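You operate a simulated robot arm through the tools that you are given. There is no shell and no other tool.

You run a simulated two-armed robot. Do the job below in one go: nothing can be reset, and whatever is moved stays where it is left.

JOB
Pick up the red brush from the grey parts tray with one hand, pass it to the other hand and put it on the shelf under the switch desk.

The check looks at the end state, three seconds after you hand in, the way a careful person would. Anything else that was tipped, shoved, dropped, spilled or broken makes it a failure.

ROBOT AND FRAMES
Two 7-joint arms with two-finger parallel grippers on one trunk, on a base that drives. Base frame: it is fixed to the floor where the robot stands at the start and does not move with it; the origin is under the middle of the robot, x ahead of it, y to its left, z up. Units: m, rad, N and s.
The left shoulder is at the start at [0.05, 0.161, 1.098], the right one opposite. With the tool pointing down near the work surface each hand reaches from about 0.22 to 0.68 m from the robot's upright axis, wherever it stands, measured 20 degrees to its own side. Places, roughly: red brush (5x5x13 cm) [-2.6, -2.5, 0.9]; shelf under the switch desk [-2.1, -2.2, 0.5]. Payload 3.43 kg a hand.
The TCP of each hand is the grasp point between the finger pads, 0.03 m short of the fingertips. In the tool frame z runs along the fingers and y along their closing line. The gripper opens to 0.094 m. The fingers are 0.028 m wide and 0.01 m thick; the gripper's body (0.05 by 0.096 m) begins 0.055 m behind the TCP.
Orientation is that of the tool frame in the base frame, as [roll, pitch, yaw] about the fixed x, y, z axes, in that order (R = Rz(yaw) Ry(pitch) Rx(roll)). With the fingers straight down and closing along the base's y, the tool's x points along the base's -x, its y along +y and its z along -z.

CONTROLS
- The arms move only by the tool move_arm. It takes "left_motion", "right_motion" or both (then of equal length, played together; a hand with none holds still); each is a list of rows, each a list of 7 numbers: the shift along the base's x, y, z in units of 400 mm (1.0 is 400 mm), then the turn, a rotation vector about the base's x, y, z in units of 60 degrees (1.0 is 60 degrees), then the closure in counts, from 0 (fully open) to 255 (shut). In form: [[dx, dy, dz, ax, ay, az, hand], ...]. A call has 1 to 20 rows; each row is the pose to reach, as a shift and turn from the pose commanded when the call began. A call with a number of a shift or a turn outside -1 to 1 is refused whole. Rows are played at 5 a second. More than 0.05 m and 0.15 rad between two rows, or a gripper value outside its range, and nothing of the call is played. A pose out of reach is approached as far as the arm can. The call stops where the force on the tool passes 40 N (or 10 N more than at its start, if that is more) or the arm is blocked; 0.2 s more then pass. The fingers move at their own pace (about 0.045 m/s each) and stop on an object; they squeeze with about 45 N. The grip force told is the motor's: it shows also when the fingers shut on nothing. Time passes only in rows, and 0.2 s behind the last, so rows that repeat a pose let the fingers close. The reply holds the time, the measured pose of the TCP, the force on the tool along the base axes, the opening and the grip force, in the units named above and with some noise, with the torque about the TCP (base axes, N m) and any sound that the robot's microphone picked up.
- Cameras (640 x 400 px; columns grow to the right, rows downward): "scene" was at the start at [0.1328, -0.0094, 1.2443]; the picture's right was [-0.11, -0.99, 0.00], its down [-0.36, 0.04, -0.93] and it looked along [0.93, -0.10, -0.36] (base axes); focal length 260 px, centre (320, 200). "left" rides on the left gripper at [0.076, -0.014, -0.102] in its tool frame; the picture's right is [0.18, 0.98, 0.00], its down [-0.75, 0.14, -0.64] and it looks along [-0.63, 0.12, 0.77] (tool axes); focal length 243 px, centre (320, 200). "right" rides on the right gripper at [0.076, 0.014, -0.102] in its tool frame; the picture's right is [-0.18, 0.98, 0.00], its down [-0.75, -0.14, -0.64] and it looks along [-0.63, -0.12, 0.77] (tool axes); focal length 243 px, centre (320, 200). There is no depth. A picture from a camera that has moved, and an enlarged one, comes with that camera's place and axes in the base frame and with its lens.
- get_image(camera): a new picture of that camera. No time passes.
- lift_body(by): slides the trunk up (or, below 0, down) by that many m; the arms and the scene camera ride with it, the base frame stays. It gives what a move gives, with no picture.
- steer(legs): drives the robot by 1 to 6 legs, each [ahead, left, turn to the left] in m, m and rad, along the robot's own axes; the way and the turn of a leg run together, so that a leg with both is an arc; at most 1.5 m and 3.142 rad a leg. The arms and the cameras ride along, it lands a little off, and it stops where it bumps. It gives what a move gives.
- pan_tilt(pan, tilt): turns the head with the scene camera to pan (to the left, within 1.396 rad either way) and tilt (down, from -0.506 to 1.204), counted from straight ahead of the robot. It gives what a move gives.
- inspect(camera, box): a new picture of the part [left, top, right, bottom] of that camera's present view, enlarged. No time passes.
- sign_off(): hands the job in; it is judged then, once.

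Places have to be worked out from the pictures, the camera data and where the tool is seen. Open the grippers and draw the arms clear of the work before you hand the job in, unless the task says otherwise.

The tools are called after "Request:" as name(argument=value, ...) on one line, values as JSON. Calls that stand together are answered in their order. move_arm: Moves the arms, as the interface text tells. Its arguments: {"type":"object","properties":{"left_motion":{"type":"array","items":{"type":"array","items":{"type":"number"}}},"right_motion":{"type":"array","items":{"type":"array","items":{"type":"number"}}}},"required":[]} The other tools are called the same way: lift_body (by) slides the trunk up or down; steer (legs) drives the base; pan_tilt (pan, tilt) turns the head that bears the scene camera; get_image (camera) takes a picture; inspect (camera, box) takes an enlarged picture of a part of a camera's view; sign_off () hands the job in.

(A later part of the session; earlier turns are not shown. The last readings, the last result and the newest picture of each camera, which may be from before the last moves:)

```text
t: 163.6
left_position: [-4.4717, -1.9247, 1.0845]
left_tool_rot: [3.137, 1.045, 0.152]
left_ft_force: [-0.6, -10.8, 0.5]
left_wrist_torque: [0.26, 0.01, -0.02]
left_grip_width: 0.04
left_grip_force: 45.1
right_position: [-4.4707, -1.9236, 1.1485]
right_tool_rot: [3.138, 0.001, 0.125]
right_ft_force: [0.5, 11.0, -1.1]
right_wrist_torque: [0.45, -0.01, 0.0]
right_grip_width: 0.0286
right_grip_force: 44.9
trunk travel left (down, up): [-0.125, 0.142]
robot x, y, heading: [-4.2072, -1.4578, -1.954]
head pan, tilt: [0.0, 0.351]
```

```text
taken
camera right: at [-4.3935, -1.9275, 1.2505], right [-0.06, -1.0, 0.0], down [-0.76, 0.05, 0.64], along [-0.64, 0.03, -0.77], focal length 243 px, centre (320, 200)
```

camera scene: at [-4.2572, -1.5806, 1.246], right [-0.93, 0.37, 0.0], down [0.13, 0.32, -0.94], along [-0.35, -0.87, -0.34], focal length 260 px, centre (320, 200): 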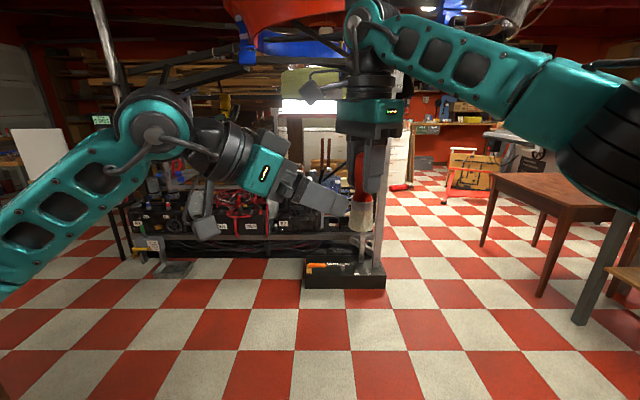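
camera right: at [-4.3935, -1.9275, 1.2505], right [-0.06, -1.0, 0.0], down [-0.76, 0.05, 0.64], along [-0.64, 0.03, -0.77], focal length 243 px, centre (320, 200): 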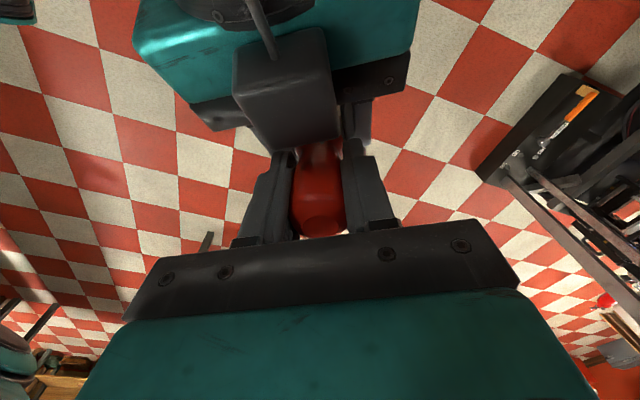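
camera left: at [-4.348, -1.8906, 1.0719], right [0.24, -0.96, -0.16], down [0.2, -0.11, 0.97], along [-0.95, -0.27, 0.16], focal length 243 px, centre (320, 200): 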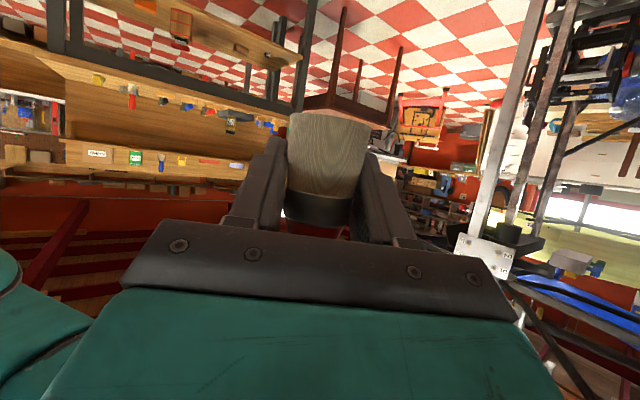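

Both hands hold the brush (left at 40 mm, 45 N), with about 11 N of sideways load from a small misalignment. I relax the left by 2.5 mm and then open the right hand.

Request:
move_arm(left_motion=[[0, -0.003, 0, 0, 0, 0, 255], [0, -0.006, 0, 0, 0, 0, 255], [0, -0.006, 0, 0, 0, 0, 255]])

Request:
move_arm(right_motion=[[0, 0, 0, 0, 0, 0, 120], [0, 0, 0, 0, 0, 0, 60], [0, 0, 0, 0, 0, 0, 0], [0, 0, 0, 0, 0, 0, 0], [0, 0, 0, 0, 0, 0, 0], [0, 0, 0, 0, 0, 0, 0]])

Request:
get_image(camera="right")

Request:
inspect(camera="scene", box=[240, 100, 440, 230])

```text
t: 164.4
left_position: [-4.4705, -1.9243, 1.0855]
left_tool_rot: [3.137, 1.047, 0.149]
left_ft_force: [2.7, -8.5, -1.1]
left_wrist_torque: [-0.01, 0.27, -0.03]
left_grip_width: 0.0397
left_grip_force: 45.0
right_position: [-4.4711, -1.9235, 1.1489]
right_tool_rot: [3.136, 0.001, 0.128]
right_ft_force: [-2.1, 8.9, 1.5]
right_wrist_torque: [0.51, -0.07, 0.08]
right_grip_width: 0.0287
right_grip_force: 45.0
trunk travel left (down, up): [-0.125, 0.142]
robot x, y, heading: [-4.2064, -1.4561, -1.957]
head pan, tilt: [0.0, 0.351]
```

```text
t: 165.8
left_position: [-4.4716, -1.9238, 1.0859]
left_tool_rot: [3.138, 1.044, 0.149]
left_ft_force: [-0.4, 0.1, 0.9]
left_wrist_torque: [0.03, 0.0, 0.01]
left_grip_width: 0.0398
left_grip_force: 45.6
right_position: [-4.4716, -1.9243, 1.147]
right_tool_rot: [3.136, 0.0, 0.125]
right_ft_force: [-0.3, -1.2, 0.1]
right_wrist_torque: [0.0, -0.03, -0.01]
right_grip_width: 0.0941
right_grip_force: 0.1
trunk travel left (down, up): [-0.125, 0.142]
robot x, y, heading: [-4.2086, -1.4548, -1.959]
head pan, tilt: [0.0, 0.351]
```

```text
taken
camera right: at [-4.3935, -1.9276, 1.2505], right [-0.06, -1.0, 0.01], down [-0.77, 0.05, 0.64], along [-0.64, 0.03, -0.77], focal length 243 px, centre (320, 200)
```

right: 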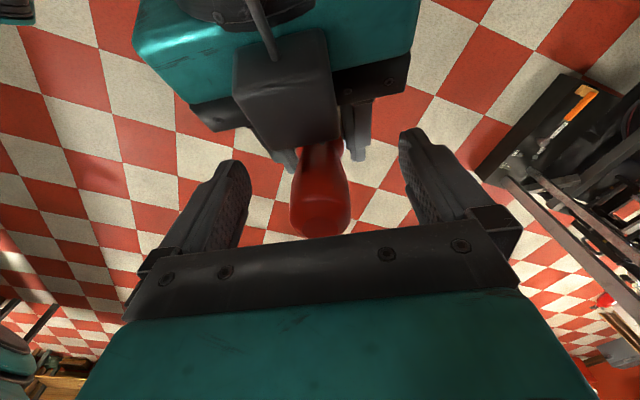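

```text
3.08 times, centred on (340, 165) of scene
camera zoom: at [-4.2573, -1.5806, 1.246], right [-0.93, 0.37, 0.0], down [0.13, 0.32, -0.94], along [-0.35, -0.87, -0.34], focal length 801 px, centre (258, 308)
```

zoom: 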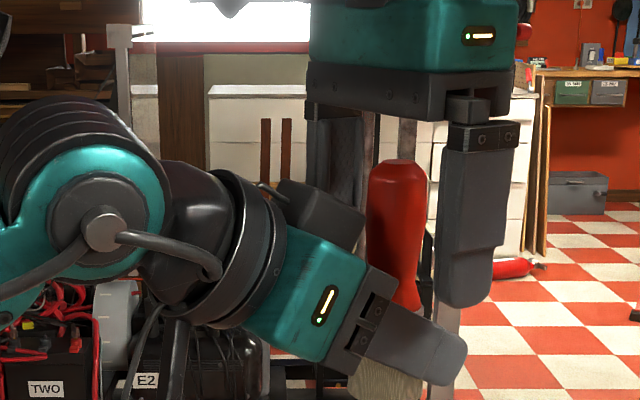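

The left hand now holds the brush alone (40 mm, 45 N, no load), and the right is fully open. I raise the right hand straight up and slightly away.

Request:
move_arm(right_motion=[[-0.005, 0, 0.05, 0, 0, 0, 0], [-0.015, 0, 0.125, 0, 0, 0, 0], [-0.025, 0, 0.22, 0, 0, 0, 0], [-0.035, 0, 0.32, 0, 0, 0, 0], [-0.05, 0, 0.4, 0, 0, 0, 0], [-0.05, 0, 0.4, 0, 0, 0, 0]])

Request:
get_image(camera="scene")

Request:
get_image(camera="left")

```text
t: 167.2
left_position: [-4.4719, -1.9244, 1.0848]
left_tool_rot: [3.138, 1.046, 0.151]
left_ft_force: [0.3, 0.5, -0.3]
left_wrist_torque: [-0.05, 0.0, 0.02]
left_grip_width: 0.0396
left_grip_force: 45.6
right_position: [-4.4748, -1.8894, 1.2693]
right_tool_rot: [3.135, 0.002, 0.128]
right_ft_force: [0.6, 0.4, 1.0]
right_wrist_torque: [-0.04, 0.02, -0.03]
right_grip_width: 0.0942
right_grip_force: 0.0
right hand out of reach, approached as far as the arm can: row 3, 4, 5, 6
trunk travel left (down, up): [-0.125, 0.142]
robot x, y, heading: [-4.2084, -1.4591, -1.951]
head pan, tilt: [0.0, 0.351]
```

```text
taken
camera scene: at [-4.2569, -1.5805, 1.246], right [-0.93, 0.37, 0.0], down [0.13, 0.32, -0.94], along [-0.35, -0.87, -0.34], focal length 260 px, centre (320, 200)
```

scene: 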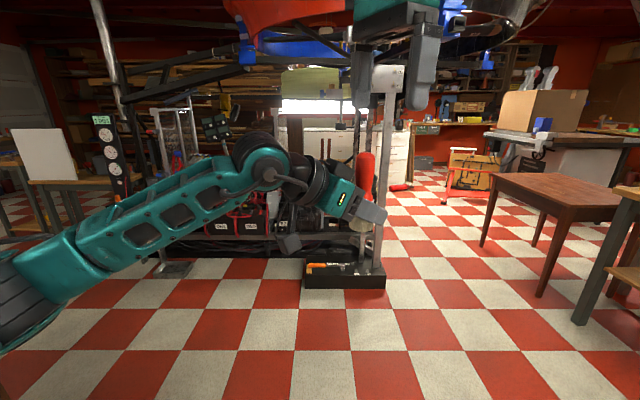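

```text
taken
camera left: at [-4.3479, -1.8911, 1.0724], right [0.24, -0.96, -0.16], down [0.2, -0.11, 0.97], along [-0.95, -0.27, 0.16], focal length 243 px, centre (320, 200)
```

left: 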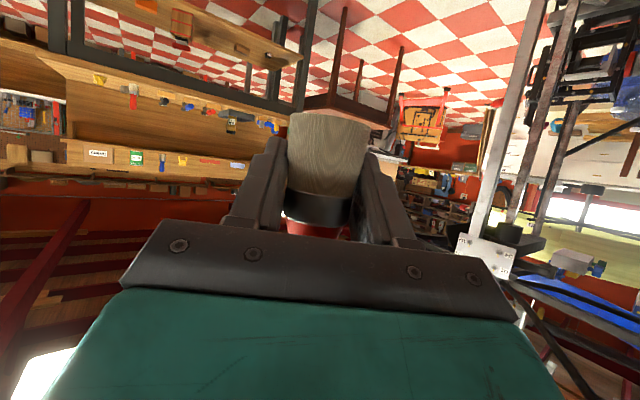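

The right hand is clear above the brush, which stays firmly in the left hand. I move the right hand back to its own side, turning it back by 60°.

Request:
move_arm(right_motion=[[-0.03, 0.06, 0, 0, 0, 0.1, 0], [-0.06, 0.12, 0, 0, 0, 0.22, 0], [-0.09, 0.18, 0, 0, 0, 0.34, 0], [-0.12, 0.25, -0.02, 0, 0, 0.46, 0], [-0.145, 0.32, -0.06, 0, 0, 0.58, 0], [-0.17, 0.39, -0.11, 0, 0, 0.7, 0], [-0.195, 0.45, -0.17, 0, 0, 0.82, 0], [-0.219, 0.493, -0.225, 0, 0, 0.94, 0], [-0.219, 0.493, -0.225, 0, 0, 1, 0], [-0.219, 0.493, -0.225, 0, 0, 1, 0]])

Request:
get_image(camera="scene")

```text
t: 169.4
left_position: [-4.4718, -1.9248, 1.0856]
left_tool_rot: [3.139, 1.045, 0.15]
left_ft_force: [-0.1, -0.6, -1.3]
left_wrist_torque: [0.0, -0.01, 0.04]
left_grip_width: 0.0397
left_grip_force: 44.7
right_position: [-4.5611, -1.6984, 1.1766]
right_tool_rot: [3.137, 0.003, 1.176]
right_ft_force: [-0.9, 0.0, -0.2]
right_wrist_torque: [-0.03, -0.01, -0.02]
right_grip_width: 0.0942
right_grip_force: 0.0
trunk travel left (down, up): [-0.125, 0.142]
robot x, y, heading: [-4.207, -1.4563, -1.953]
head pan, tilt: [0.0, 0.351]
```

```text
taken
camera scene: at [-4.2574, -1.5806, 1.246], right [-0.93, 0.37, 0.0], down [0.13, 0.32, -0.94], along [-0.35, -0.87, -0.34], focal length 260 px, centre (320, 200)
```

scene: 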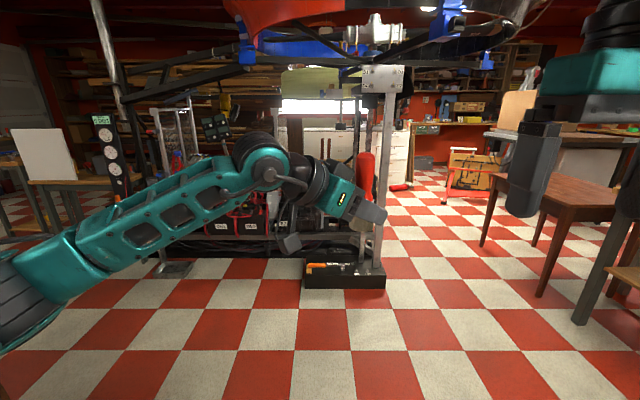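

Now I swing the left hand back to the left and turn it 60° back, so that it points straight ahead with the brush upright.

Request:
move_arm(left_motion=[[0.085, -0.006, 0.005, 0, 0, 0.1, 255], [0.17, -0.012, 0.01, 0, 0, 0.22, 255], [0.255, -0.018, 0.015, 0, 0, 0.34, 255], [0.34, -0.024, 0.02, 0, 0, 0.46, 255], [0.425, -0.031, 0.025, 0, 0, 0.58, 255], [0.51, -0.037, 0.03, 0, 0, 0.7, 255], [0.595, -0.043, 0.035, 0, 0, 0.82, 255], [0.681, -0.049, 0.04, 0, 0, 0.94, 255], [0.681, -0.049, 0.04, 0, 0, 1, 255], [0.681, -0.049, 0.04, 0, 0, 1, 255]])

Request:
get_image(camera="scene")

Request:
get_image(camera="left")

```text
t: 171.6
left_position: [-4.1995, -1.9441, 1.1004]
left_tool_rot: [3.137, 1.046, 1.198]
left_ft_force: [0.6, 0.0, -1.6]
left_wrist_torque: [0.03, 0.02, 0.03]
left_grip_width: 0.0393
left_grip_force: 45.4
right_position: [-4.5619, -1.6987, 1.1775]
right_tool_rot: [3.136, 0.002, 1.174]
right_ft_force: [0.4, 0.2, 0.1]
right_wrist_torque: [0.03, -0.02, 0.01]
right_grip_width: 0.0941
right_grip_force: 0.0
trunk travel left (down, up): [-0.125, 0.142]
robot x, y, heading: [-4.21, -1.4578, -1.959]
head pan, tilt: [0.0, 0.351]
```

```text
taken
camera scene: at [-4.2572, -1.5806, 1.246], right [-0.93, 0.37, 0.0], down [0.13, 0.32, -0.94], along [-0.35, -0.87, -0.34], focal length 260 px, centre (320, 200)
```

scene: 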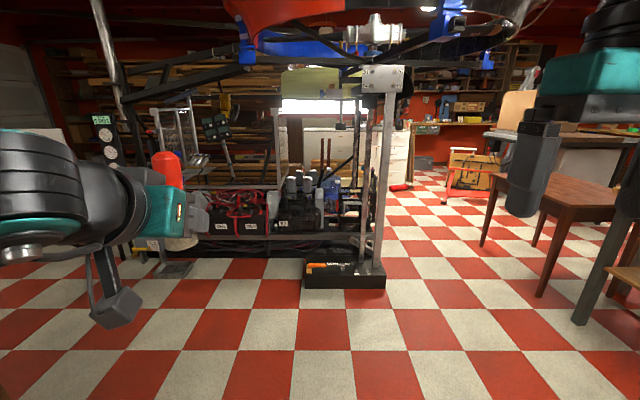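

```text
taken
camera left: at [-4.1671, -1.8216, 1.0871], right [0.95, -0.27, -0.16], down [0.19, 0.12, 0.97], along [-0.24, -0.96, 0.16], focal length 243 px, centre (320, 200)
```

left: 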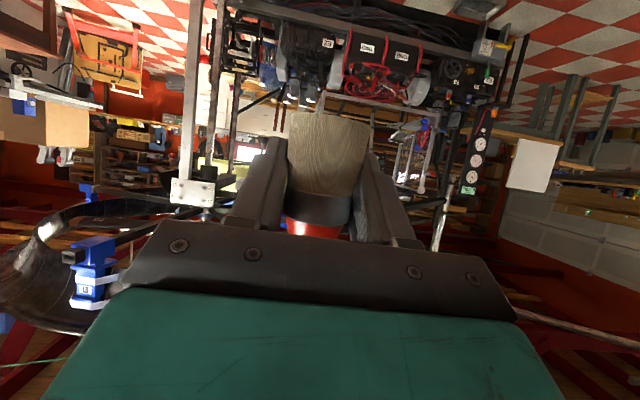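

The brush is held upright by the left hand, pointing straight ahead. I back up to the middle of the passage in front of the desk and begin sliding left along it.

Request:
steer(legs=[[-0.9, 0, 0], [0, 1.15, 0]])

Request:
pan_tilt(pan=0.6, tilt=0.5)

Request:
get_image(camera="scene")

```text
t: 186.2
left_position: [-2.7951, -1.4862, 1.099]
left_tool_rot: [3.137, 1.045, 1.216]
left_ft_force: [0.3, -1.5, 0.1]
left_wrist_torque: [-0.04, 0.0, 0.0]
left_grip_width: 0.0393
left_grip_force: 44.7
right_position: [-3.1614, -1.2474, 1.1756]
right_tool_rot: [3.137, 0.001, 1.194]
right_ft_force: [0.1, 0.1, -0.4]
right_wrist_torque: [-0.01, 0.02, 0.0]
right_grip_width: 0.094
right_grip_force: 0.0
trunk travel left (down, up): [-0.125, 0.142]
robot x, y, heading: [-2.8123, -1.0011, -1.935]
head pan, tilt: [0.0, 0.351]
```

```text
t: 187.2
left_position: [-2.796, -1.486, 1.1005]
left_tool_rot: [3.138, 1.048, 1.216]
left_ft_force: [-0.2, -0.8, -0.8]
left_wrist_torque: [-0.03, -0.01, 0.0]
left_grip_width: 0.0389
left_grip_force: 45.2
right_position: [-3.1613, -1.2463, 1.1761]
right_tool_rot: [3.138, 0.001, 1.193]
right_ft_force: [0.5, -0.8, 0.3]
right_wrist_torque: [0.02, -0.03, 0.0]
right_grip_width: 0.0941
right_grip_force: 0.2
trunk travel left (down, up): [-0.125, 0.142]
robot x, y, heading: [-2.8117, -0.9994, -1.934]
head pan, tilt: [0.6, 0.499]
```

```text
taken
camera scene: at [-2.805, -1.125, 1.2323], right [-0.97, -0.23, 0.0], down [-0.11, 0.47, -0.88], along [0.2, -0.85, -0.48], focal length 260 px, centre (320, 200)
```

scene: 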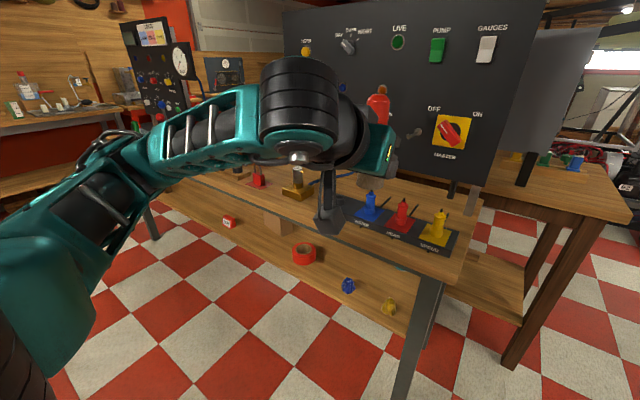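

The desk's right part is beside me and the shelf's items are in view. I trim the heading and slide left another 1.2 m towards the free stretch of shelf between the OUT box and the wooden block.

Request:
steer(legs=[[0, 0, -0.03], [0, 1.2, 0]])

Request:
pan_tilt(pan=-0.1, tilt=0.65)

Request:
get_image(camera="scene")

Request:
pan_tilt(pan=0.7, tilt=0.65)

Request:
get_image(camera="scene")

```text
t: 198.3
left_position: [-1.7218, -1.9532, 1.1007]
left_tool_rot: [3.137, 1.044, 1.173]
left_ft_force: [0.1, -0.5, -0.7]
left_wrist_torque: [-0.02, -0.05, 0.02]
left_grip_width: 0.0389
left_grip_force: 45.4
right_position: [-2.077, -1.698, 1.1774]
right_tool_rot: [3.135, 0.002, 1.148]
right_ft_force: [-0.4, -0.6, -0.4]
right_wrist_torque: [0.02, 0.0, -0.02]
right_grip_width: 0.0939
right_grip_force: 0.1
trunk travel left (down, up): [-0.125, 0.142]
robot x, y, heading: [-1.7197, -1.4654, -1.982]
head pan, tilt: [0.6, 0.499]
```

```text
t: 199.4
left_position: [-1.7215, -1.9532, 1.0999]
left_tool_rot: [3.139, 1.046, 1.172]
left_ft_force: [-0.1, -0.4, -0.5]
left_wrist_torque: [-0.02, 0.0, -0.03]
left_grip_width: 0.039
left_grip_force: 44.9
right_position: [-2.0776, -1.6985, 1.1758]
right_tool_rot: [3.136, 0.002, 1.15]
right_ft_force: [0.2, 0.2, -0.6]
right_wrist_torque: [0.01, -0.03, 0.05]
right_grip_width: 0.094
right_grip_force: 0.1
trunk travel left (down, up): [-0.125, 0.142]
robot x, y, heading: [-1.716, -1.4641, -1.984]
head pan, tilt: [-0.099, 0.649]
```

```text
taken
camera scene: at [-1.7747, -1.5779, 1.2189], right [-0.87, 0.49, 0.0], down [0.29, 0.53, -0.8], along [-0.39, -0.7, -0.6], focal length 260 px, centre (320, 200)
```

scene: 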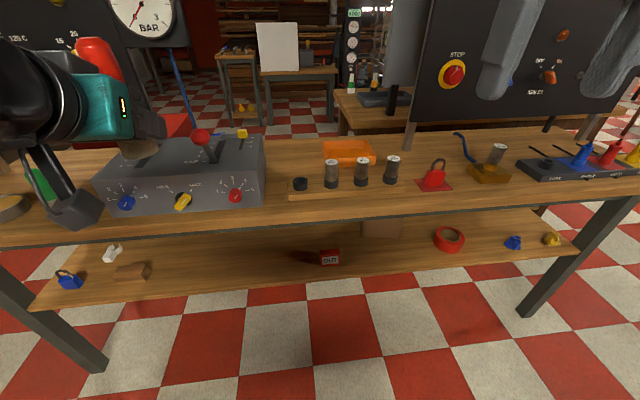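

```text
t: 200.5
left_position: [-1.7223, -1.9526, 1.1005]
left_tool_rot: [3.14, 1.047, 1.173]
left_ft_force: [0.4, 0.8, -1.0]
left_wrist_torque: [0.0, -0.01, -0.01]
left_grip_width: 0.0392
left_grip_force: 45.0
right_position: [-2.0764, -1.6971, 1.1765]
right_tool_rot: [3.138, 0.002, 1.15]
right_ft_force: [-0.5, -0.2, -0.3]
right_wrist_torque: [0.04, 0.06, 0.02]
right_grip_width: 0.0939
right_grip_force: 0.1
trunk travel left (down, up): [-0.125, 0.142]
robot x, y, heading: [-1.7164, -1.4666, -1.982]
head pan, tilt: [0.7, 0.649]
```

```text
taken
camera scene: at [-1.7077, -1.5852, 1.2189], right [-0.96, -0.29, 0.0], down [-0.17, 0.58, -0.8], along [0.23, -0.76, -0.6], focal length 260 px, centre (320, 200)
```

scene: 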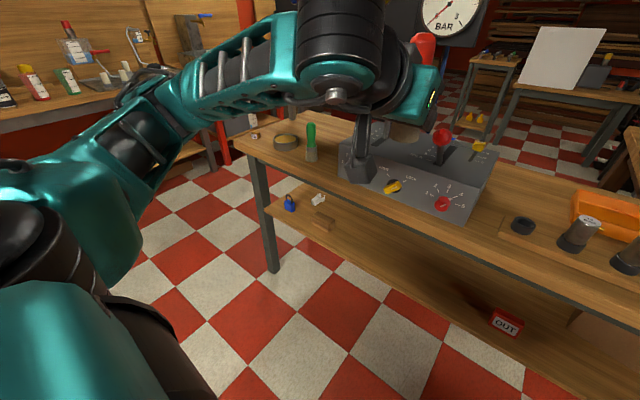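

The free stretch of shelf lies between the wooden block (left) and the OUT box (right). To measure the shelf's height by parallax I take an enlarged view now and again after lowering the trunk.

Request:
pan_tilt(pan=0.0, tilt=0.7)

Request:
inspect(camera="scene", box=[60, 140, 380, 340])

Request:
lift_body(by=-0.12)

Request:
get_image(camera="scene")

Request:
inspect(camera="scene", box=[60, 140, 380, 340])

```text
t: 201.6
left_position: [-1.7223, -1.9525, 1.0993]
left_tool_rot: [3.138, 1.046, 1.172]
left_ft_force: [0.0, 0.6, -0.1]
left_wrist_torque: [0.0, -0.03, 0.01]
left_grip_width: 0.0391
left_grip_force: 44.6
right_position: [-2.0777, -1.6984, 1.176]
right_tool_rot: [3.137, 0.003, 1.151]
right_ft_force: [-0.7, -0.1, -0.5]
right_wrist_torque: [-0.01, -0.02, 0.02]
right_grip_width: 0.0941
right_grip_force: 0.1
trunk travel left (down, up): [-0.125, 0.142]
robot x, y, heading: [-1.7164, -1.4671, -1.979]
head pan, tilt: [0.0, 0.7]
```

```text
2.00 times, centred on (220, 240) of scene
camera zoom: at [-1.7662, -1.58, 1.2146], right [-0.92, 0.4, 0.0], down [0.26, 0.59, -0.76], along [-0.3, -0.7, -0.64], focal length 520 px, centre (520, 120)
```

zoom: 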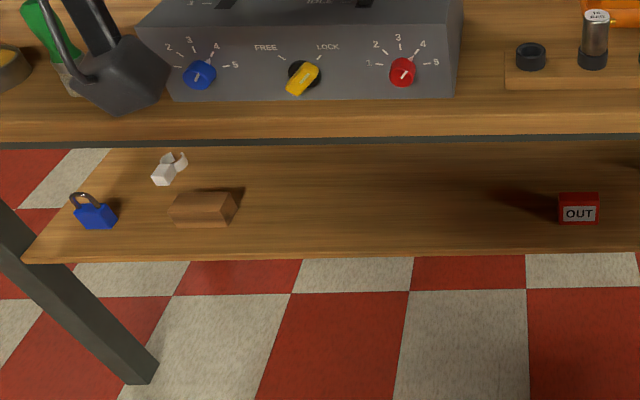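

```text
t: 203.1
left_position: [-1.7217, -1.9512, 0.9802]
left_tool_rot: [3.139, 1.046, 1.172]
left_ft_force: [0.0, -0.5, -0.6]
left_wrist_torque: [-0.02, 0.0, 0.01]
left_grip_width: 0.0392
left_grip_force: 44.8
right_position: [-2.0769, -1.6982, 1.0562]
right_tool_rot: [3.136, 0.001, 1.15]
right_ft_force: [0.3, 0.1, 0.1]
right_wrist_torque: [0.02, -0.01, 0.02]
right_grip_width: 0.094
right_grip_force: 0.0
trunk travel left (down, up): [-0.005, 0.262]
robot x, y, heading: [-1.7148, -1.4675, -1.983]
head pan, tilt: [0.0, 0.7]
```

```text
taken
camera scene: at [-1.7663, -1.5799, 1.0946], right [-0.92, 0.4, 0.0], down [0.26, 0.59, -0.77], along [-0.3, -0.7, -0.64], focal length 260 px, centre (320, 200)
```

scene: 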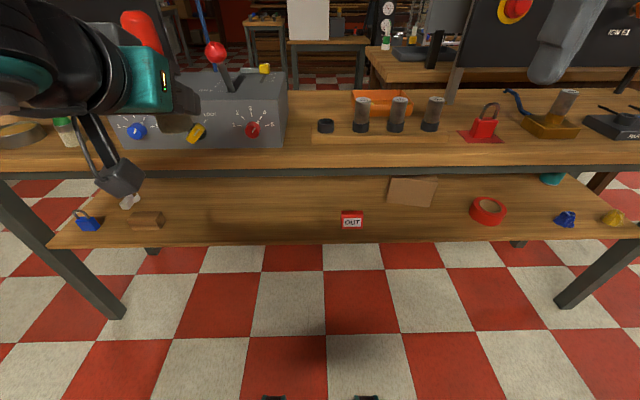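

```text
2.00 times, centred on (220, 240) of scene
camera zoom: at [-1.7663, -1.5799, 1.0946], right [-0.92, 0.4, 0.0], down [0.26, 0.59, -0.77], along [-0.3, -0.7, -0.64], focal length 520 px, centre (520, 120)
```

zoom: 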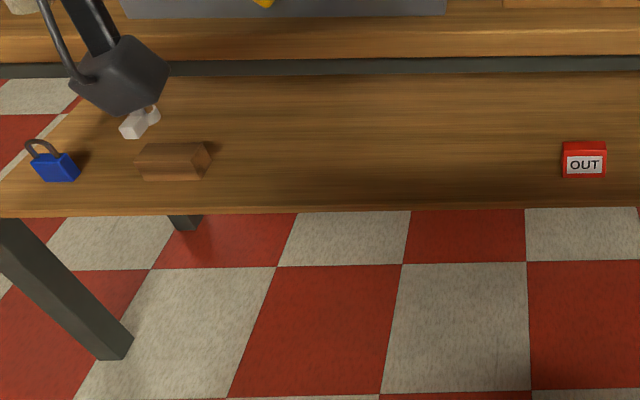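

By parallax the desk rail's underside is at z≈0.72, the shelf's surface at about z 0.45–0.47, and the desk front about 0.2 m beyond the brush; the spot straight ahead of the brush is free for 0.3 m on either side. I lower the left hand in front of the desk in steps, and draw the right hand back a little.

Request:
move_arm(left_motion=[[0, 0, -0.1, 0, 0, 0, 255], [0, 0, -0.21, 0, 0, 0, 255], [0, 0, -0.32, 0, 0, 0, 255], [0, 0, -0.43, 0, 0, 0, 255], [0, 0, -0.55, 0, 0, 0, 255], [0, 0, -0.55, 0, 0, 0, 255]], right_motion=[[0.012, 0.0275, 0.02, 0, 0, 0, 0], [0.024, 0.055, 0.04, 0, 0, 0, 0], [0.036, 0.0825, 0.06, 0, 0, 0, 0], [0.048, 0.11, 0.08, 0, 0, 0, 0], [0.06, 0.1375, 0.1, 0, 0, 0, 0], [0.06, 0.1375, 0.1, 0, 0, 0, 0]])

Request:
get_image(camera="scene")

Request:
get_image(camera="left")

```text
t: 204.5
left_position: [-1.7336, -1.9454, 0.8081]
left_tool_rot: [-3.14, 1.046, 1.176]
left_ft_force: [0.3, -0.2, -0.8]
left_wrist_torque: [0.01, 0.01, -0.01]
left_grip_width: 0.0392
left_grip_force: 44.8
left hand out of reach, approached as far as the arm can: row 4, 5, 6
right_position: [-2.0531, -1.6427, 1.0967]
right_tool_rot: [3.135, 0.003, 1.15]
right_ft_force: [0.6, 0.1, -0.4]
right_wrist_torque: [0.04, 0.03, 0.03]
right_grip_width: 0.0941
right_grip_force: 0.1
trunk travel left (down, up): [-0.005, 0.262]
robot x, y, heading: [-1.7176, -1.4686, -1.981]
head pan, tilt: [0.0, 0.7]
```

```text
taken
camera scene: at [-1.7657, -1.5801, 1.0946], right [-0.92, 0.4, 0.0], down [0.26, 0.59, -0.77], along [-0.3, -0.7, -0.64], focal length 260 px, centre (320, 200)
```

scene: 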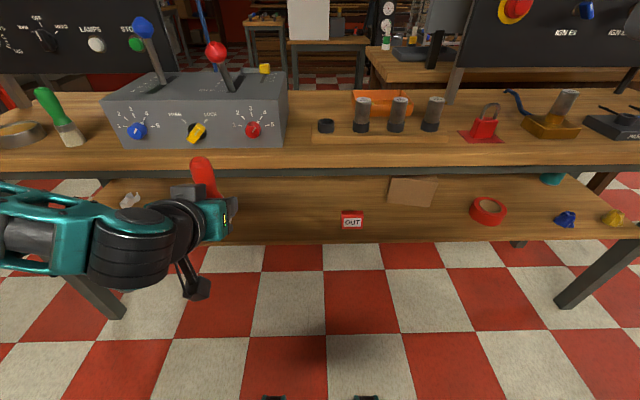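

```text
taken
camera left: at [-1.6974, -1.8229, 0.7951], right [0.94, -0.29, -0.16], down [0.2, 0.11, 0.97], along [-0.27, -0.95, 0.16], focal length 243 px, centre (320, 200)
```

left: 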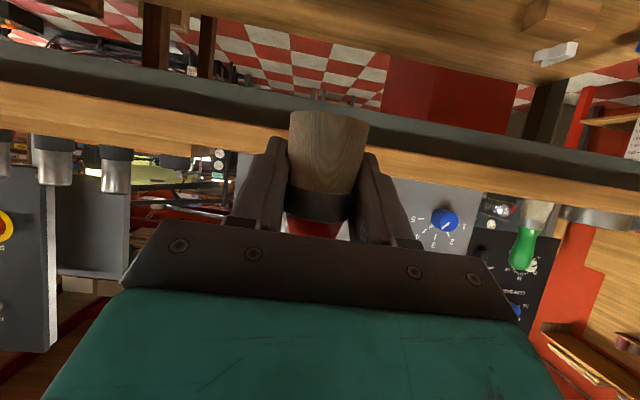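

The arm cannot go lower with this tool pitch so close to the body, so I back the robot up by 0.1 m and will try with the arm stretched further ahead, still outside the desk.

Request:
steer(legs=[[-0.1, 0, 0]])

Request:
move_arm(left_motion=[[-0.0424, -0.0974, 0, 0, 0, 0, 255], [-0.0848, -0.1949, 0, 0, 0, 0, 255], [-0.1271, -0.2923, 0, 0, 0, 0, 255], [-0.1695, -0.3897, 0, 0, 0, 0, 255], [-0.1695, -0.3897, 0, 0, 0, 0, 255]])

Request:
get_image(camera="scene")

```text
t: 205.6
left_position: [-1.6944, -1.8546, 0.809]
left_tool_rot: [3.139, 1.045, 1.175]
left_ft_force: [0.2, 0.3, -0.6]
left_wrist_torque: [-0.03, 0.04, 0.0]
left_grip_width: 0.0388
left_grip_force: 44.9
right_position: [-2.014, -1.5539, 1.0963]
right_tool_rot: [3.137, 0.001, 1.152]
right_ft_force: [0.0, 0.8, 0.0]
right_wrist_torque: [0.01, -0.02, -0.02]
right_grip_width: 0.0939
right_grip_force: 0.0
trunk travel left (down, up): [-0.005, 0.262]
robot x, y, heading: [-1.6797, -1.374, -1.981]
head pan, tilt: [0.0, 0.7]
```

```text
t: 206.8
left_position: [-1.7626, -2.0078, 0.8114]
left_tool_rot: [3.139, 1.046, 1.178]
left_ft_force: [-0.6, 0.1, -1.1]
left_wrist_torque: [0.0, 0.01, 0.02]
left_grip_width: 0.0389
left_grip_force: 45.3
right_position: [-2.0142, -1.5541, 1.096]
right_tool_rot: [3.135, 0.002, 1.151]
right_ft_force: [-0.4, 0.8, 0.0]
right_wrist_torque: [0.02, -0.02, 0.03]
right_grip_width: 0.094
right_grip_force: 0.0
trunk travel left (down, up): [-0.005, 0.262]
robot x, y, heading: [-1.6773, -1.3783, -1.974]
head pan, tilt: [0.0, 0.7]
```

```text
taken
camera scene: at [-1.7271, -1.4899, 1.0946], right [-0.92, 0.4, 0.0], down [0.26, 0.59, -0.76], along [-0.3, -0.7, -0.64], focal length 260 px, centre (320, 200)
```

scene: 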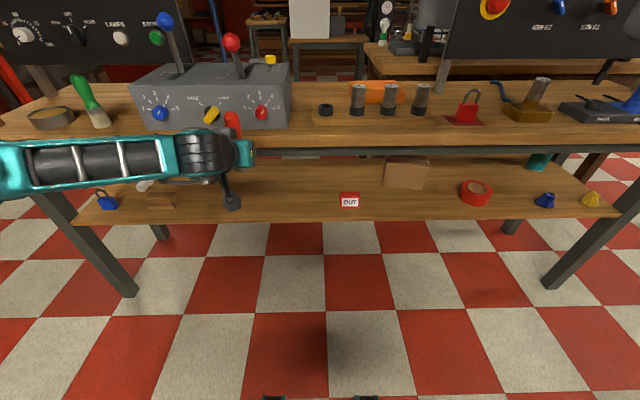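

With the arm stretched to 0.61 m ahead the pose holds; the desk's front edge is still about 0.13 m beyond the brush. I try lowering here.

Request:
move_arm(left_motion=[[0, 0, -0.1, 0, 0, 0, 255], [0, 0, -0.2, 0, 0, 0, 255], [0, 0, -0.3, 0, 0, 0, 255], [0, 0, -0.4, 0, 0, 0, 255], [0, 0, -0.5, 0, 0, 0, 255], [0, 0, -0.6, 0, 0, 0, 255], [0, 0, -0.6, 0, 0, 0, 255]])

Request:
get_image(camera="scene")

Request:
get_image(camera="left")

```text
t: 208.4
left_position: [-1.7979, -1.9961, 0.6518]
left_tool_rot: [3.121, 1.028, 1.177]
left_ft_force: [0.7, -0.1, -1.0]
left_wrist_torque: [0.0, 0.01, 0.02]
left_grip_width: 0.0387
left_grip_force: 45.2
left hand out of reach, approached as far as the arm can: row 3, 4, 5, 6, 7
right_position: [-2.013, -1.5534, 1.0971]
right_tool_rot: [3.138, 0.001, 1.153]
right_ft_force: [-0.6, 0.4, 0.2]
right_wrist_torque: [0.0, -0.02, 0.01]
right_grip_width: 0.0938
right_grip_force: 0.0
trunk travel left (down, up): [-0.005, 0.262]
robot x, y, heading: [-1.6768, -1.3743, -1.975]
head pan, tilt: [0.0, 0.7]
```

```text
taken
camera scene: at [-1.7271, -1.4899, 1.0946], right [-0.92, 0.4, 0.0], down [0.26, 0.59, -0.76], along [-0.3, -0.7, -0.64], focal length 260 px, centre (320, 200)
```

scene: 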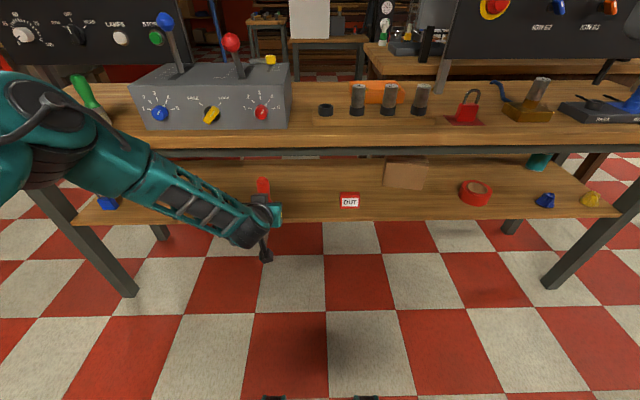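

```text
taken
camera left: at [-1.7632, -1.8733, 0.6418], right [0.95, -0.27, -0.15], down [0.18, 0.1, 0.98], along [-0.25, -0.96, 0.15], focal length 243 px, centre (320, 200)
```

left: 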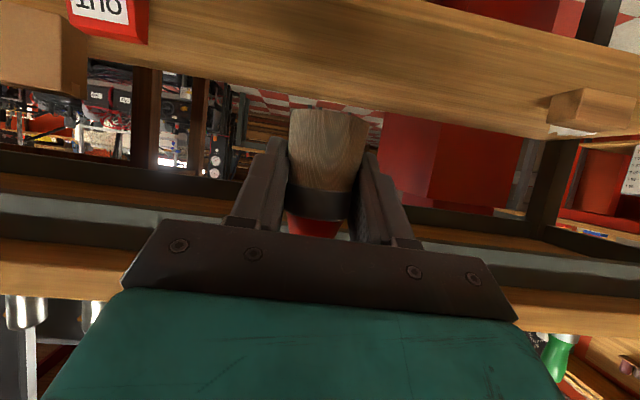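

At 0.65 m height the straight-ahead pose is at its limit, since the forearm comes from the left. I raise slightly and swing the tool 40° to the right, in line with the forearm, which should allow it to go lower.

Request:
move_arm(left_motion=[[0, 0, 0.05, 0, 0, -0.111, 255], [0, 0, 0.1, 0, 0, -0.222, 255], [0, 0, 0.15, 0, 0, -0.333, 255], [0, 0, 0.18, 0, 0, -0.444, 255], [0, 0, 0.2, 0, 0, -0.555, 255], [0, 0, 0.2, 0, 0, -0.667, 255], [0, 0, 0.2, 0, 0, -0.667, 255]])

Request:
move_arm(left_motion=[[0, 0, -0.1, 0, 0, 0, 255], [0, 0, -0.2, 0, 0, 0, 255], [0, 0, -0.3, 0, 0, 0, 255], [0, 0, -0.4, 0, 0, 0, 255], [0, 0, -0.5, 0, 0, 0, 255], [0, 0, -0.5, 0, 0, 0, 255]])

Request:
get_image(camera="scene")

```text
t: 210.0
left_position: [-1.8013, -2.0012, 0.7282]
left_tool_rot: [3.139, 1.045, 0.476]
left_ft_force: [-0.1, -0.1, -1.1]
left_wrist_torque: [0.01, 0.0, 0.02]
left_grip_width: 0.0388
left_grip_force: 45.4
left hand out of reach, approached as far as the arm can: row 1, 2, 3, 4
right_position: [-2.0149, -1.5545, 1.0971]
right_tool_rot: [3.137, 0.002, 1.154]
right_ft_force: [-0.2, -1.3, -0.8]
right_wrist_torque: [-0.02, 0.03, -0.02]
right_grip_width: 0.0938
right_grip_force: 0.1
trunk travel left (down, up): [-0.005, 0.262]
robot x, y, heading: [-1.6794, -1.377, -1.974]
head pan, tilt: [0.0, 0.7]
```

```text
t: 211.4
left_position: [-1.7976, -2.0007, 0.5244]
left_tool_rot: [3.14, 1.046, 0.478]
left_ft_force: [0.8, 0.9, -0.4]
left_wrist_torque: [-0.05, 0.04, -0.01]
left_grip_width: 0.0384
left_grip_force: 44.6
right_position: [-2.0135, -1.5533, 1.0977]
right_tool_rot: [3.137, 0.002, 1.152]
right_ft_force: [-0.5, 0.0, 0.1]
right_wrist_torque: [-0.03, -0.01, 0.0]
right_grip_width: 0.094
right_grip_force: 0.1
trunk travel left (down, up): [-0.005, 0.262]
robot x, y, heading: [-1.6788, -1.3765, -1.975]
head pan, tilt: [0.0, 0.7]
```

```text
taken
camera scene: at [-1.7271, -1.49, 1.0946], right [-0.92, 0.4, 0.0], down [0.25, 0.59, -0.76], along [-0.3, -0.7, -0.64], focal length 260 px, centre (320, 200)
```

scene: 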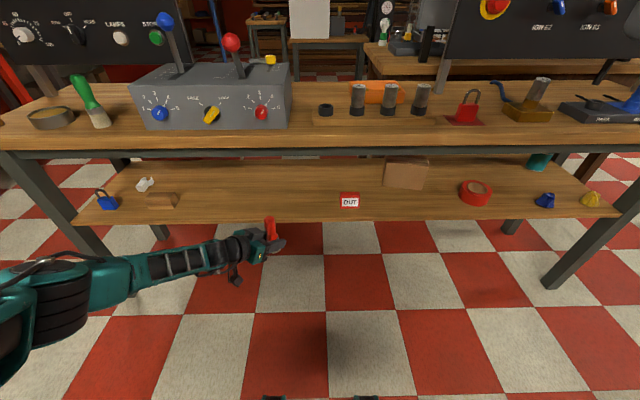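

With the tool swung 40° to the right the arm reaches z 0.52 exactly, brush upright. I check the elbow's clearance and the shelf from the left camera before inserting.

Request:
get_image(camera="left")

Request:
pan_tilt(pan=0.7, tilt=0.75)

Request:
get_image(camera="scene")

```text
taken
camera left: at [-1.6904, -1.9295, 0.5125], right [0.54, -0.83, -0.16], down [0.22, -0.04, 0.97], along [-0.81, -0.56, 0.16], focal length 243 px, centre (320, 200)
```

left: 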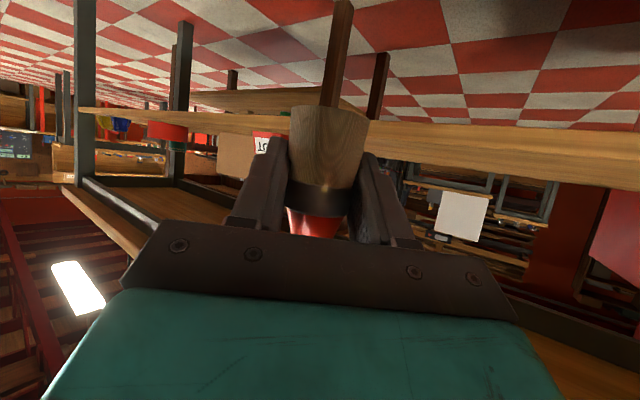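

```text
t: 212.5
left_position: [-1.7966, -2.0013, 0.5258]
left_tool_rot: [3.138, 1.044, 0.478]
left_ft_force: [0.1, -0.4, -1.3]
left_wrist_torque: [0.0, -0.01, 0.0]
left_grip_width: 0.039
left_grip_force: 44.6
right_position: [-2.0138, -1.5542, 1.0979]
right_tool_rot: [3.136, 0.003, 1.151]
right_ft_force: [-0.6, -0.7, 0.6]
right_wrist_torque: [0.01, -0.01, 0.04]
right_grip_width: 0.094
right_grip_force: 0.1
trunk travel left (down, up): [-0.005, 0.262]
robot x, y, heading: [-1.675, -1.3754, -1.978]
head pan, tilt: [0.7, 0.75]
```

```text
taken
camera scene: at [-1.6696, -1.4913, 1.0903], right [-0.96, -0.29, 0.0], down [-0.2, 0.65, -0.73], along [0.21, -0.7, -0.68], focal length 260 px, centre (320, 200)
```

scene: 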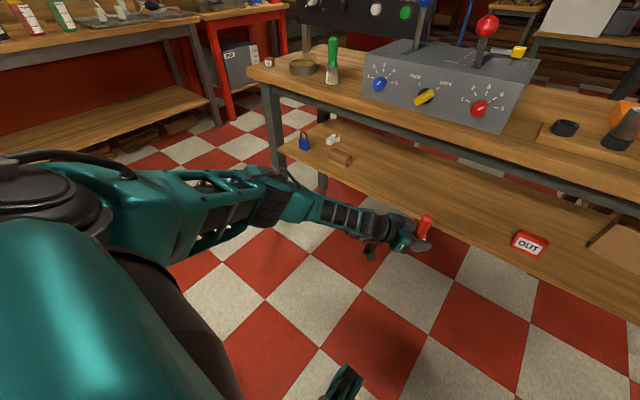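

The forearm and elbow are well clear of the desk. I enlarge the left camera's view of the shelf's edge to settle its height.

Request:
inspect(camera="left", box=[360, 90, 640, 265])

Request:
inspect(camera="scene", box=[340, 180, 580, 330])

```text
2.29 times, centred on (500, 178) of left
camera zoom: at [-1.6903, -1.9297, 0.5129], right [0.54, -0.83, -0.16], down [0.22, -0.04, 0.97], along [-0.81, -0.56, 0.16], focal length 555 px, centre (-91, 251)
```

zoom: 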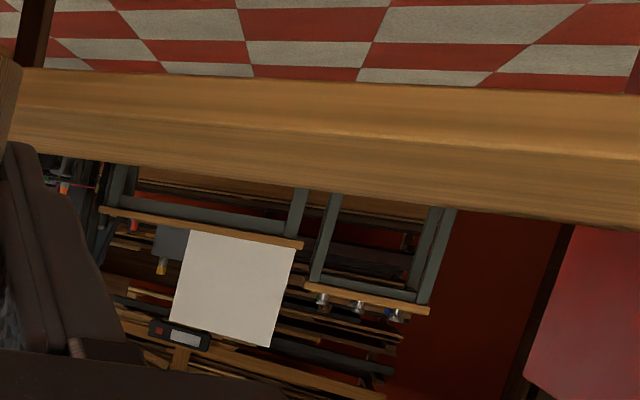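

```text
2.67 times, centred on (460, 255) of scene
camera zoom: at [-1.6696, -1.4913, 1.0903], right [-0.96, -0.29, 0.0], down [-0.2, 0.65, -0.73], along [0.21, -0.7, -0.68], focal length 694 px, centre (-53, 53)
```

zoom: 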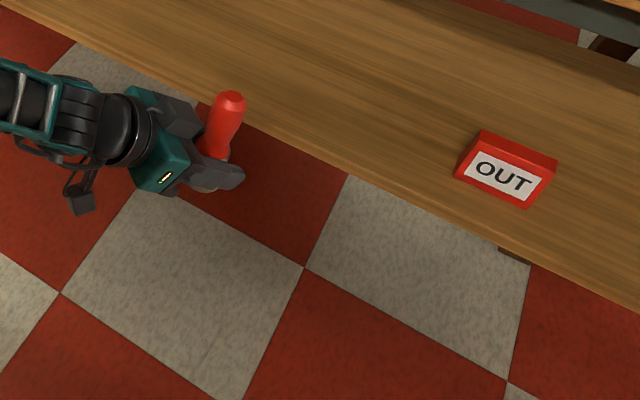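

The shelf's top works out at z≈0.478 with its front edge in the plane of the legs. I raise the left hand to z≈0.55 (brush base about 4 cm above the shelf, top well under the rail) and creep forward 0.15 m.

Request:
move_arm(left_motion=[[0, 0, 0.03, 0, 0, 0, 255], [0, 0, 0.065, 0, 0, 0, 255], [0, 0, 0.065, 0, 0, 0, 255]])

Request:
steer(legs=[[0.15, 0, 0]])

Request:
get_image(camera="scene")

Request:
get_image(camera="left")

```text
t: 213.3
left_position: [-1.7959, -1.9985, 0.5531]
left_tool_rot: [3.14, 1.045, 0.478]
left_ft_force: [-0.5, 0.6, -1.5]
left_wrist_torque: [-0.01, 0.01, 0.02]
left_grip_width: 0.039
left_grip_force: 44.8
right_position: [-2.0136, -1.553, 1.0973]
right_tool_rot: [3.137, 0.001, 1.152]
right_ft_force: [0.1, 0.7, 0.2]
right_wrist_torque: [-0.01, -0.03, 0.01]
right_grip_width: 0.0942
right_grip_force: 0.1
trunk travel left (down, up): [-0.005, 0.262]
robot x, y, heading: [-1.677, -1.3774, -1.981]
head pan, tilt: [0.7, 0.75]
```

```text
t: 214.7
left_position: [-1.8588, -2.136, 0.5514]
left_tool_rot: [3.139, 1.046, 0.476]
left_ft_force: [0.2, -0.2, -0.8]
left_wrist_torque: [0.0, -0.01, -0.03]
left_grip_width: 0.0384
left_grip_force: 45.3
right_position: [-2.0732, -1.6901, 1.0976]
right_tool_rot: [3.136, 0.001, 1.149]
right_ft_force: [0.6, 0.0, -0.3]
right_wrist_torque: [-0.01, -0.02, 0.01]
right_grip_width: 0.094
right_grip_force: 0.0
trunk travel left (down, up): [-0.005, 0.262]
robot x, y, heading: [-1.7394, -1.5098, -1.979]
head pan, tilt: [0.7, 0.75]
```

```text
taken
camera scene: at [-1.7291, -1.6286, 1.0903], right [-0.96, -0.29, 0.0], down [-0.2, 0.65, -0.73], along [0.21, -0.7, -0.68], focal length 260 px, centre (320, 200)
```

scene: 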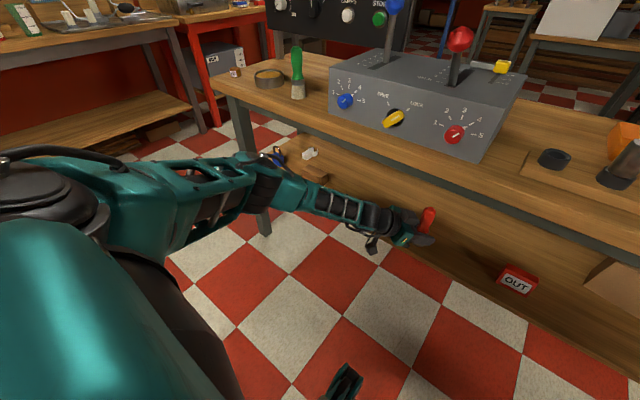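

```text
taken
camera left: at [-1.7511, -2.0659, 0.5393], right [0.53, -0.83, -0.16], down [0.22, -0.04, 0.97], along [-0.82, -0.55, 0.16], focal length 243 px, centre (320, 200)
```

left: 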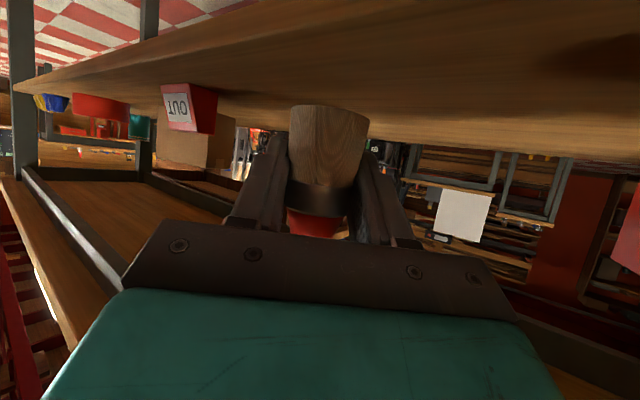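

The brush's axis is now about at the shelf's front edge plane (t' −0.925 against −0.935). I enlarge the view to verify that before going in further.

Request:
pan_tilt(pan=0.25, tilt=0.85)

Request:
get_image(camera="scene")

Request:
inspect(camera="scene", box=[240, 90, 440, 215])

```text
t: 215.6
left_position: [-1.8576, -2.1366, 0.5514]
left_tool_rot: [3.14, 1.046, 0.476]
left_ft_force: [0.1, 0.4, -1.0]
left_wrist_torque: [0.02, -0.02, 0.01]
left_grip_width: 0.0387
left_grip_force: 45.2
right_position: [-2.0735, -1.691, 1.0969]
right_tool_rot: [3.135, 0.001, 1.15]
right_ft_force: [-0.4, -0.3, 0.4]
right_wrist_torque: [-0.02, 0.01, -0.02]
right_grip_width: 0.094
right_grip_force: 0.1
trunk travel left (down, up): [-0.005, 0.262]
robot x, y, heading: [-1.7382, -1.5138, -1.974]
head pan, tilt: [0.25, 0.85]
```

```text
taken
camera scene: at [-1.7652, -1.6264, 1.0823], right [-0.99, 0.16, 0.0], down [0.12, 0.74, -0.66], along [-0.1, -0.65, -0.75], focal length 260 px, centre (320, 200)
```

scene: 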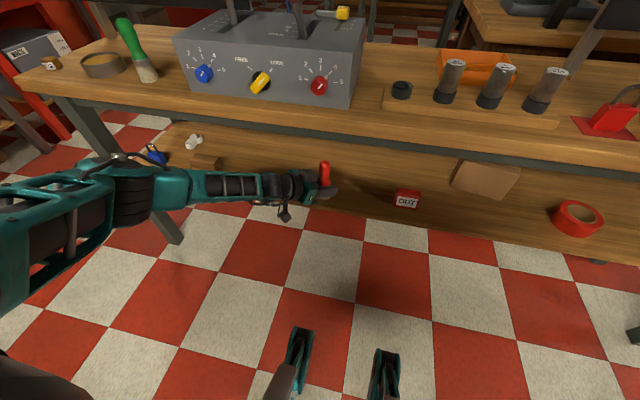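

```text
3.20 times, centred on (340, 152) of scene
camera zoom: at [-1.7652, -1.6264, 1.0823], right [-0.99, 0.16, 0.0], down [0.12, 0.74, -0.66], along [-0.1, -0.65, -0.75], focal length 833 px, centre (256, 352)
```

zoom: 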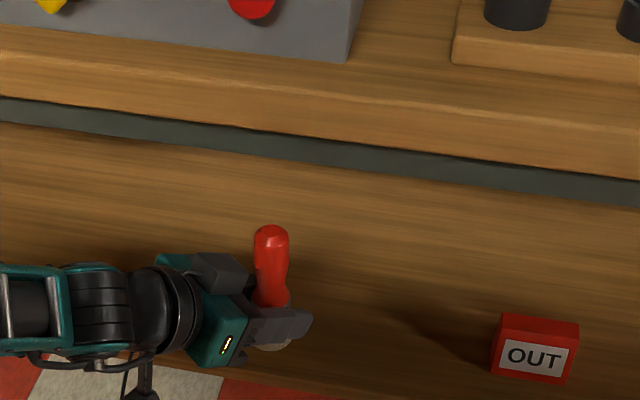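

The shelf's front edge checks out at t' −0.933. I drive 0.075 m further so that the brush stands about 6–7 cm inside the edge while the wrist camera stays outside it.

Request:
steer(legs=[[0.075, 0, 0]])

Request:
get_image(camera="scene")

Request:
inspect(camera="scene", box=[220, 90, 440, 230])

Request:
get_image(camera="left")

```text
t: 216.6
left_position: [-1.8866, -2.2058, 0.5518]
left_tool_rot: [3.141, 1.047, 0.477]
left_ft_force: [-0.5, -0.7, -0.2]
left_wrist_torque: [0.0, -0.02, -0.01]
left_grip_width: 0.0388
left_grip_force: 45.3
right_position: [-2.1029, -1.7603, 1.0963]
right_tool_rot: [3.136, 0.002, 1.151]
right_ft_force: [-1.0, 0.9, 0.4]
right_wrist_torque: [-0.02, 0.01, -0.02]
right_grip_width: 0.0939
right_grip_force: 0.1
trunk travel left (down, up): [-0.005, 0.262]
robot x, y, heading: [-1.7652, -1.5799, -1.979]
head pan, tilt: [0.25, 0.85]
```

```text
taken
camera scene: at [-1.7949, -1.6952, 1.0823], right [-0.99, 0.16, 0.0], down [0.12, 0.74, -0.66], along [-0.1, -0.65, -0.75], focal length 260 px, centre (320, 200)
```

scene: 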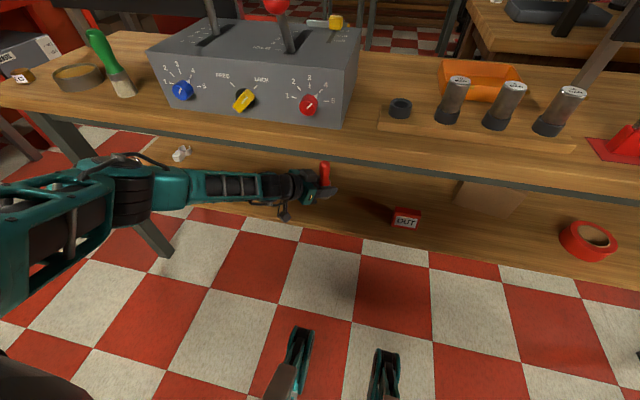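

```text
2.86 times, centred on (330, 160) of scene
camera zoom: at [-1.7949, -1.6952, 1.0823], right [-0.99, 0.16, 0.0], down [0.12, 0.74, -0.66], along [-0.1, -0.65, -0.75], focal length 744 px, centre (291, 314)
```

zoom: 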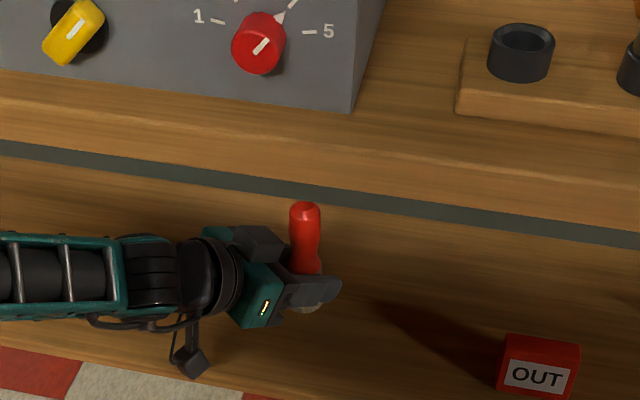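

```text
taken
camera left: at [-1.7803, -2.1346, 0.5393], right [0.53, -0.83, -0.16], down [0.22, -0.04, 0.97], along [-0.82, -0.56, 0.16], focal length 243 px, centre (320, 200)
```

left: 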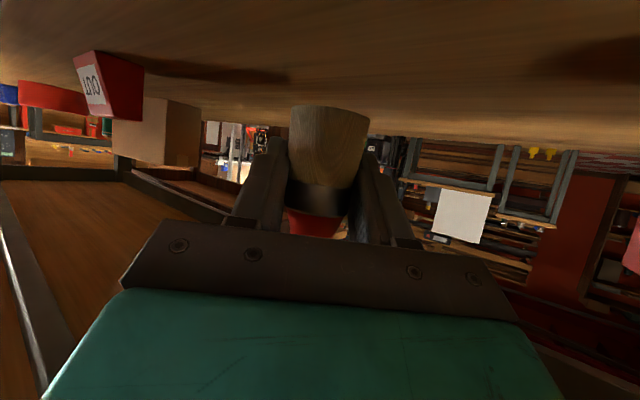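

The brush is 8 cm inside the edge, with the wrist camera close to the edge line, so I draw back 1.8 cm and lower to about 1.5 cm above the shelf, watching the forces.

Request:
move_arm(left_motion=[[0.0174, 0.0415, 0, 0, 0, 0, 255], [0.0174, 0.0415, -0.035, 0, 0, 0, 255], [0.0174, 0.0415, -0.07, 0, 0, 0, 255], [0.0174, 0.0415, -0.07, 0, 0, 0, 255]])

Request:
inspect(camera="scene", box=[240, 120, 400, 230])

Request:
get_image(camera="left")

```text
t: 217.6
left_position: [-1.8787, -2.1898, 0.5238]
left_tool_rot: [3.14, 1.047, 0.477]
left_ft_force: [0.2, 0.1, -0.1]
left_wrist_torque: [-0.04, 0.0, -0.01]
left_grip_width: 0.0389
left_grip_force: 45.1
right_position: [-2.1034, -1.7597, 1.0964]
right_tool_rot: [3.136, 0.003, 1.152]
right_ft_force: [-0.5, -0.6, -0.8]
right_wrist_torque: [-0.04, -0.01, 0.02]
right_grip_width: 0.094
right_grip_force: 0.2
trunk travel left (down, up): [-0.005, 0.262]
robot x, y, heading: [-1.7689, -1.5837, -1.975]
head pan, tilt: [0.25, 0.85]
```

```text
3.64 times, centred on (320, 175) of scene
camera zoom: at [-1.7949, -1.6951, 1.0823], right [-0.99, 0.16, 0.0], down [0.12, 0.74, -0.66], along [-0.1, -0.65, -0.75], focal length 946 px, centre (320, 291)
```

zoom: 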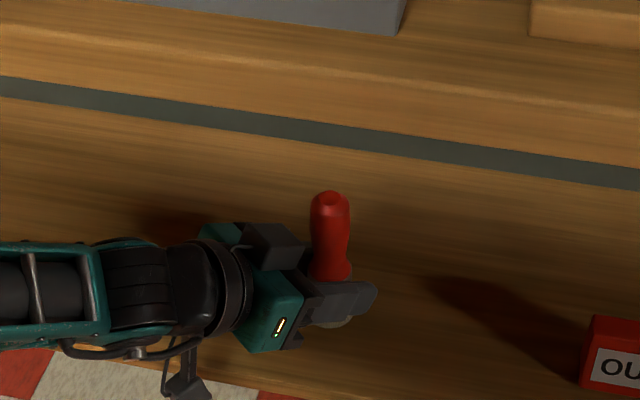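

```text
taken
camera left: at [-1.7729, -2.1191, 0.5109], right [0.53, -0.83, -0.16], down [0.22, -0.04, 0.97], along [-0.82, -0.56, 0.16], focal length 243 px, centre (320, 200)
```

left: 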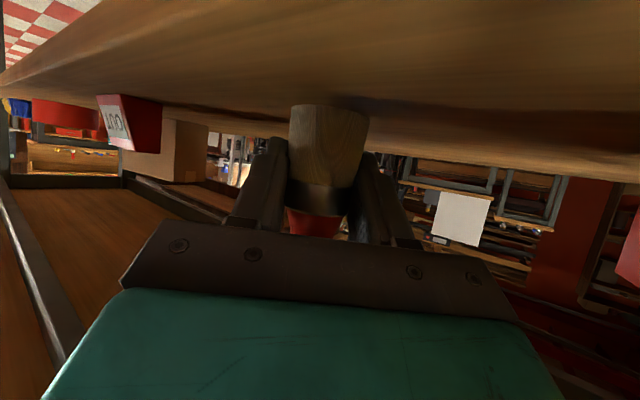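

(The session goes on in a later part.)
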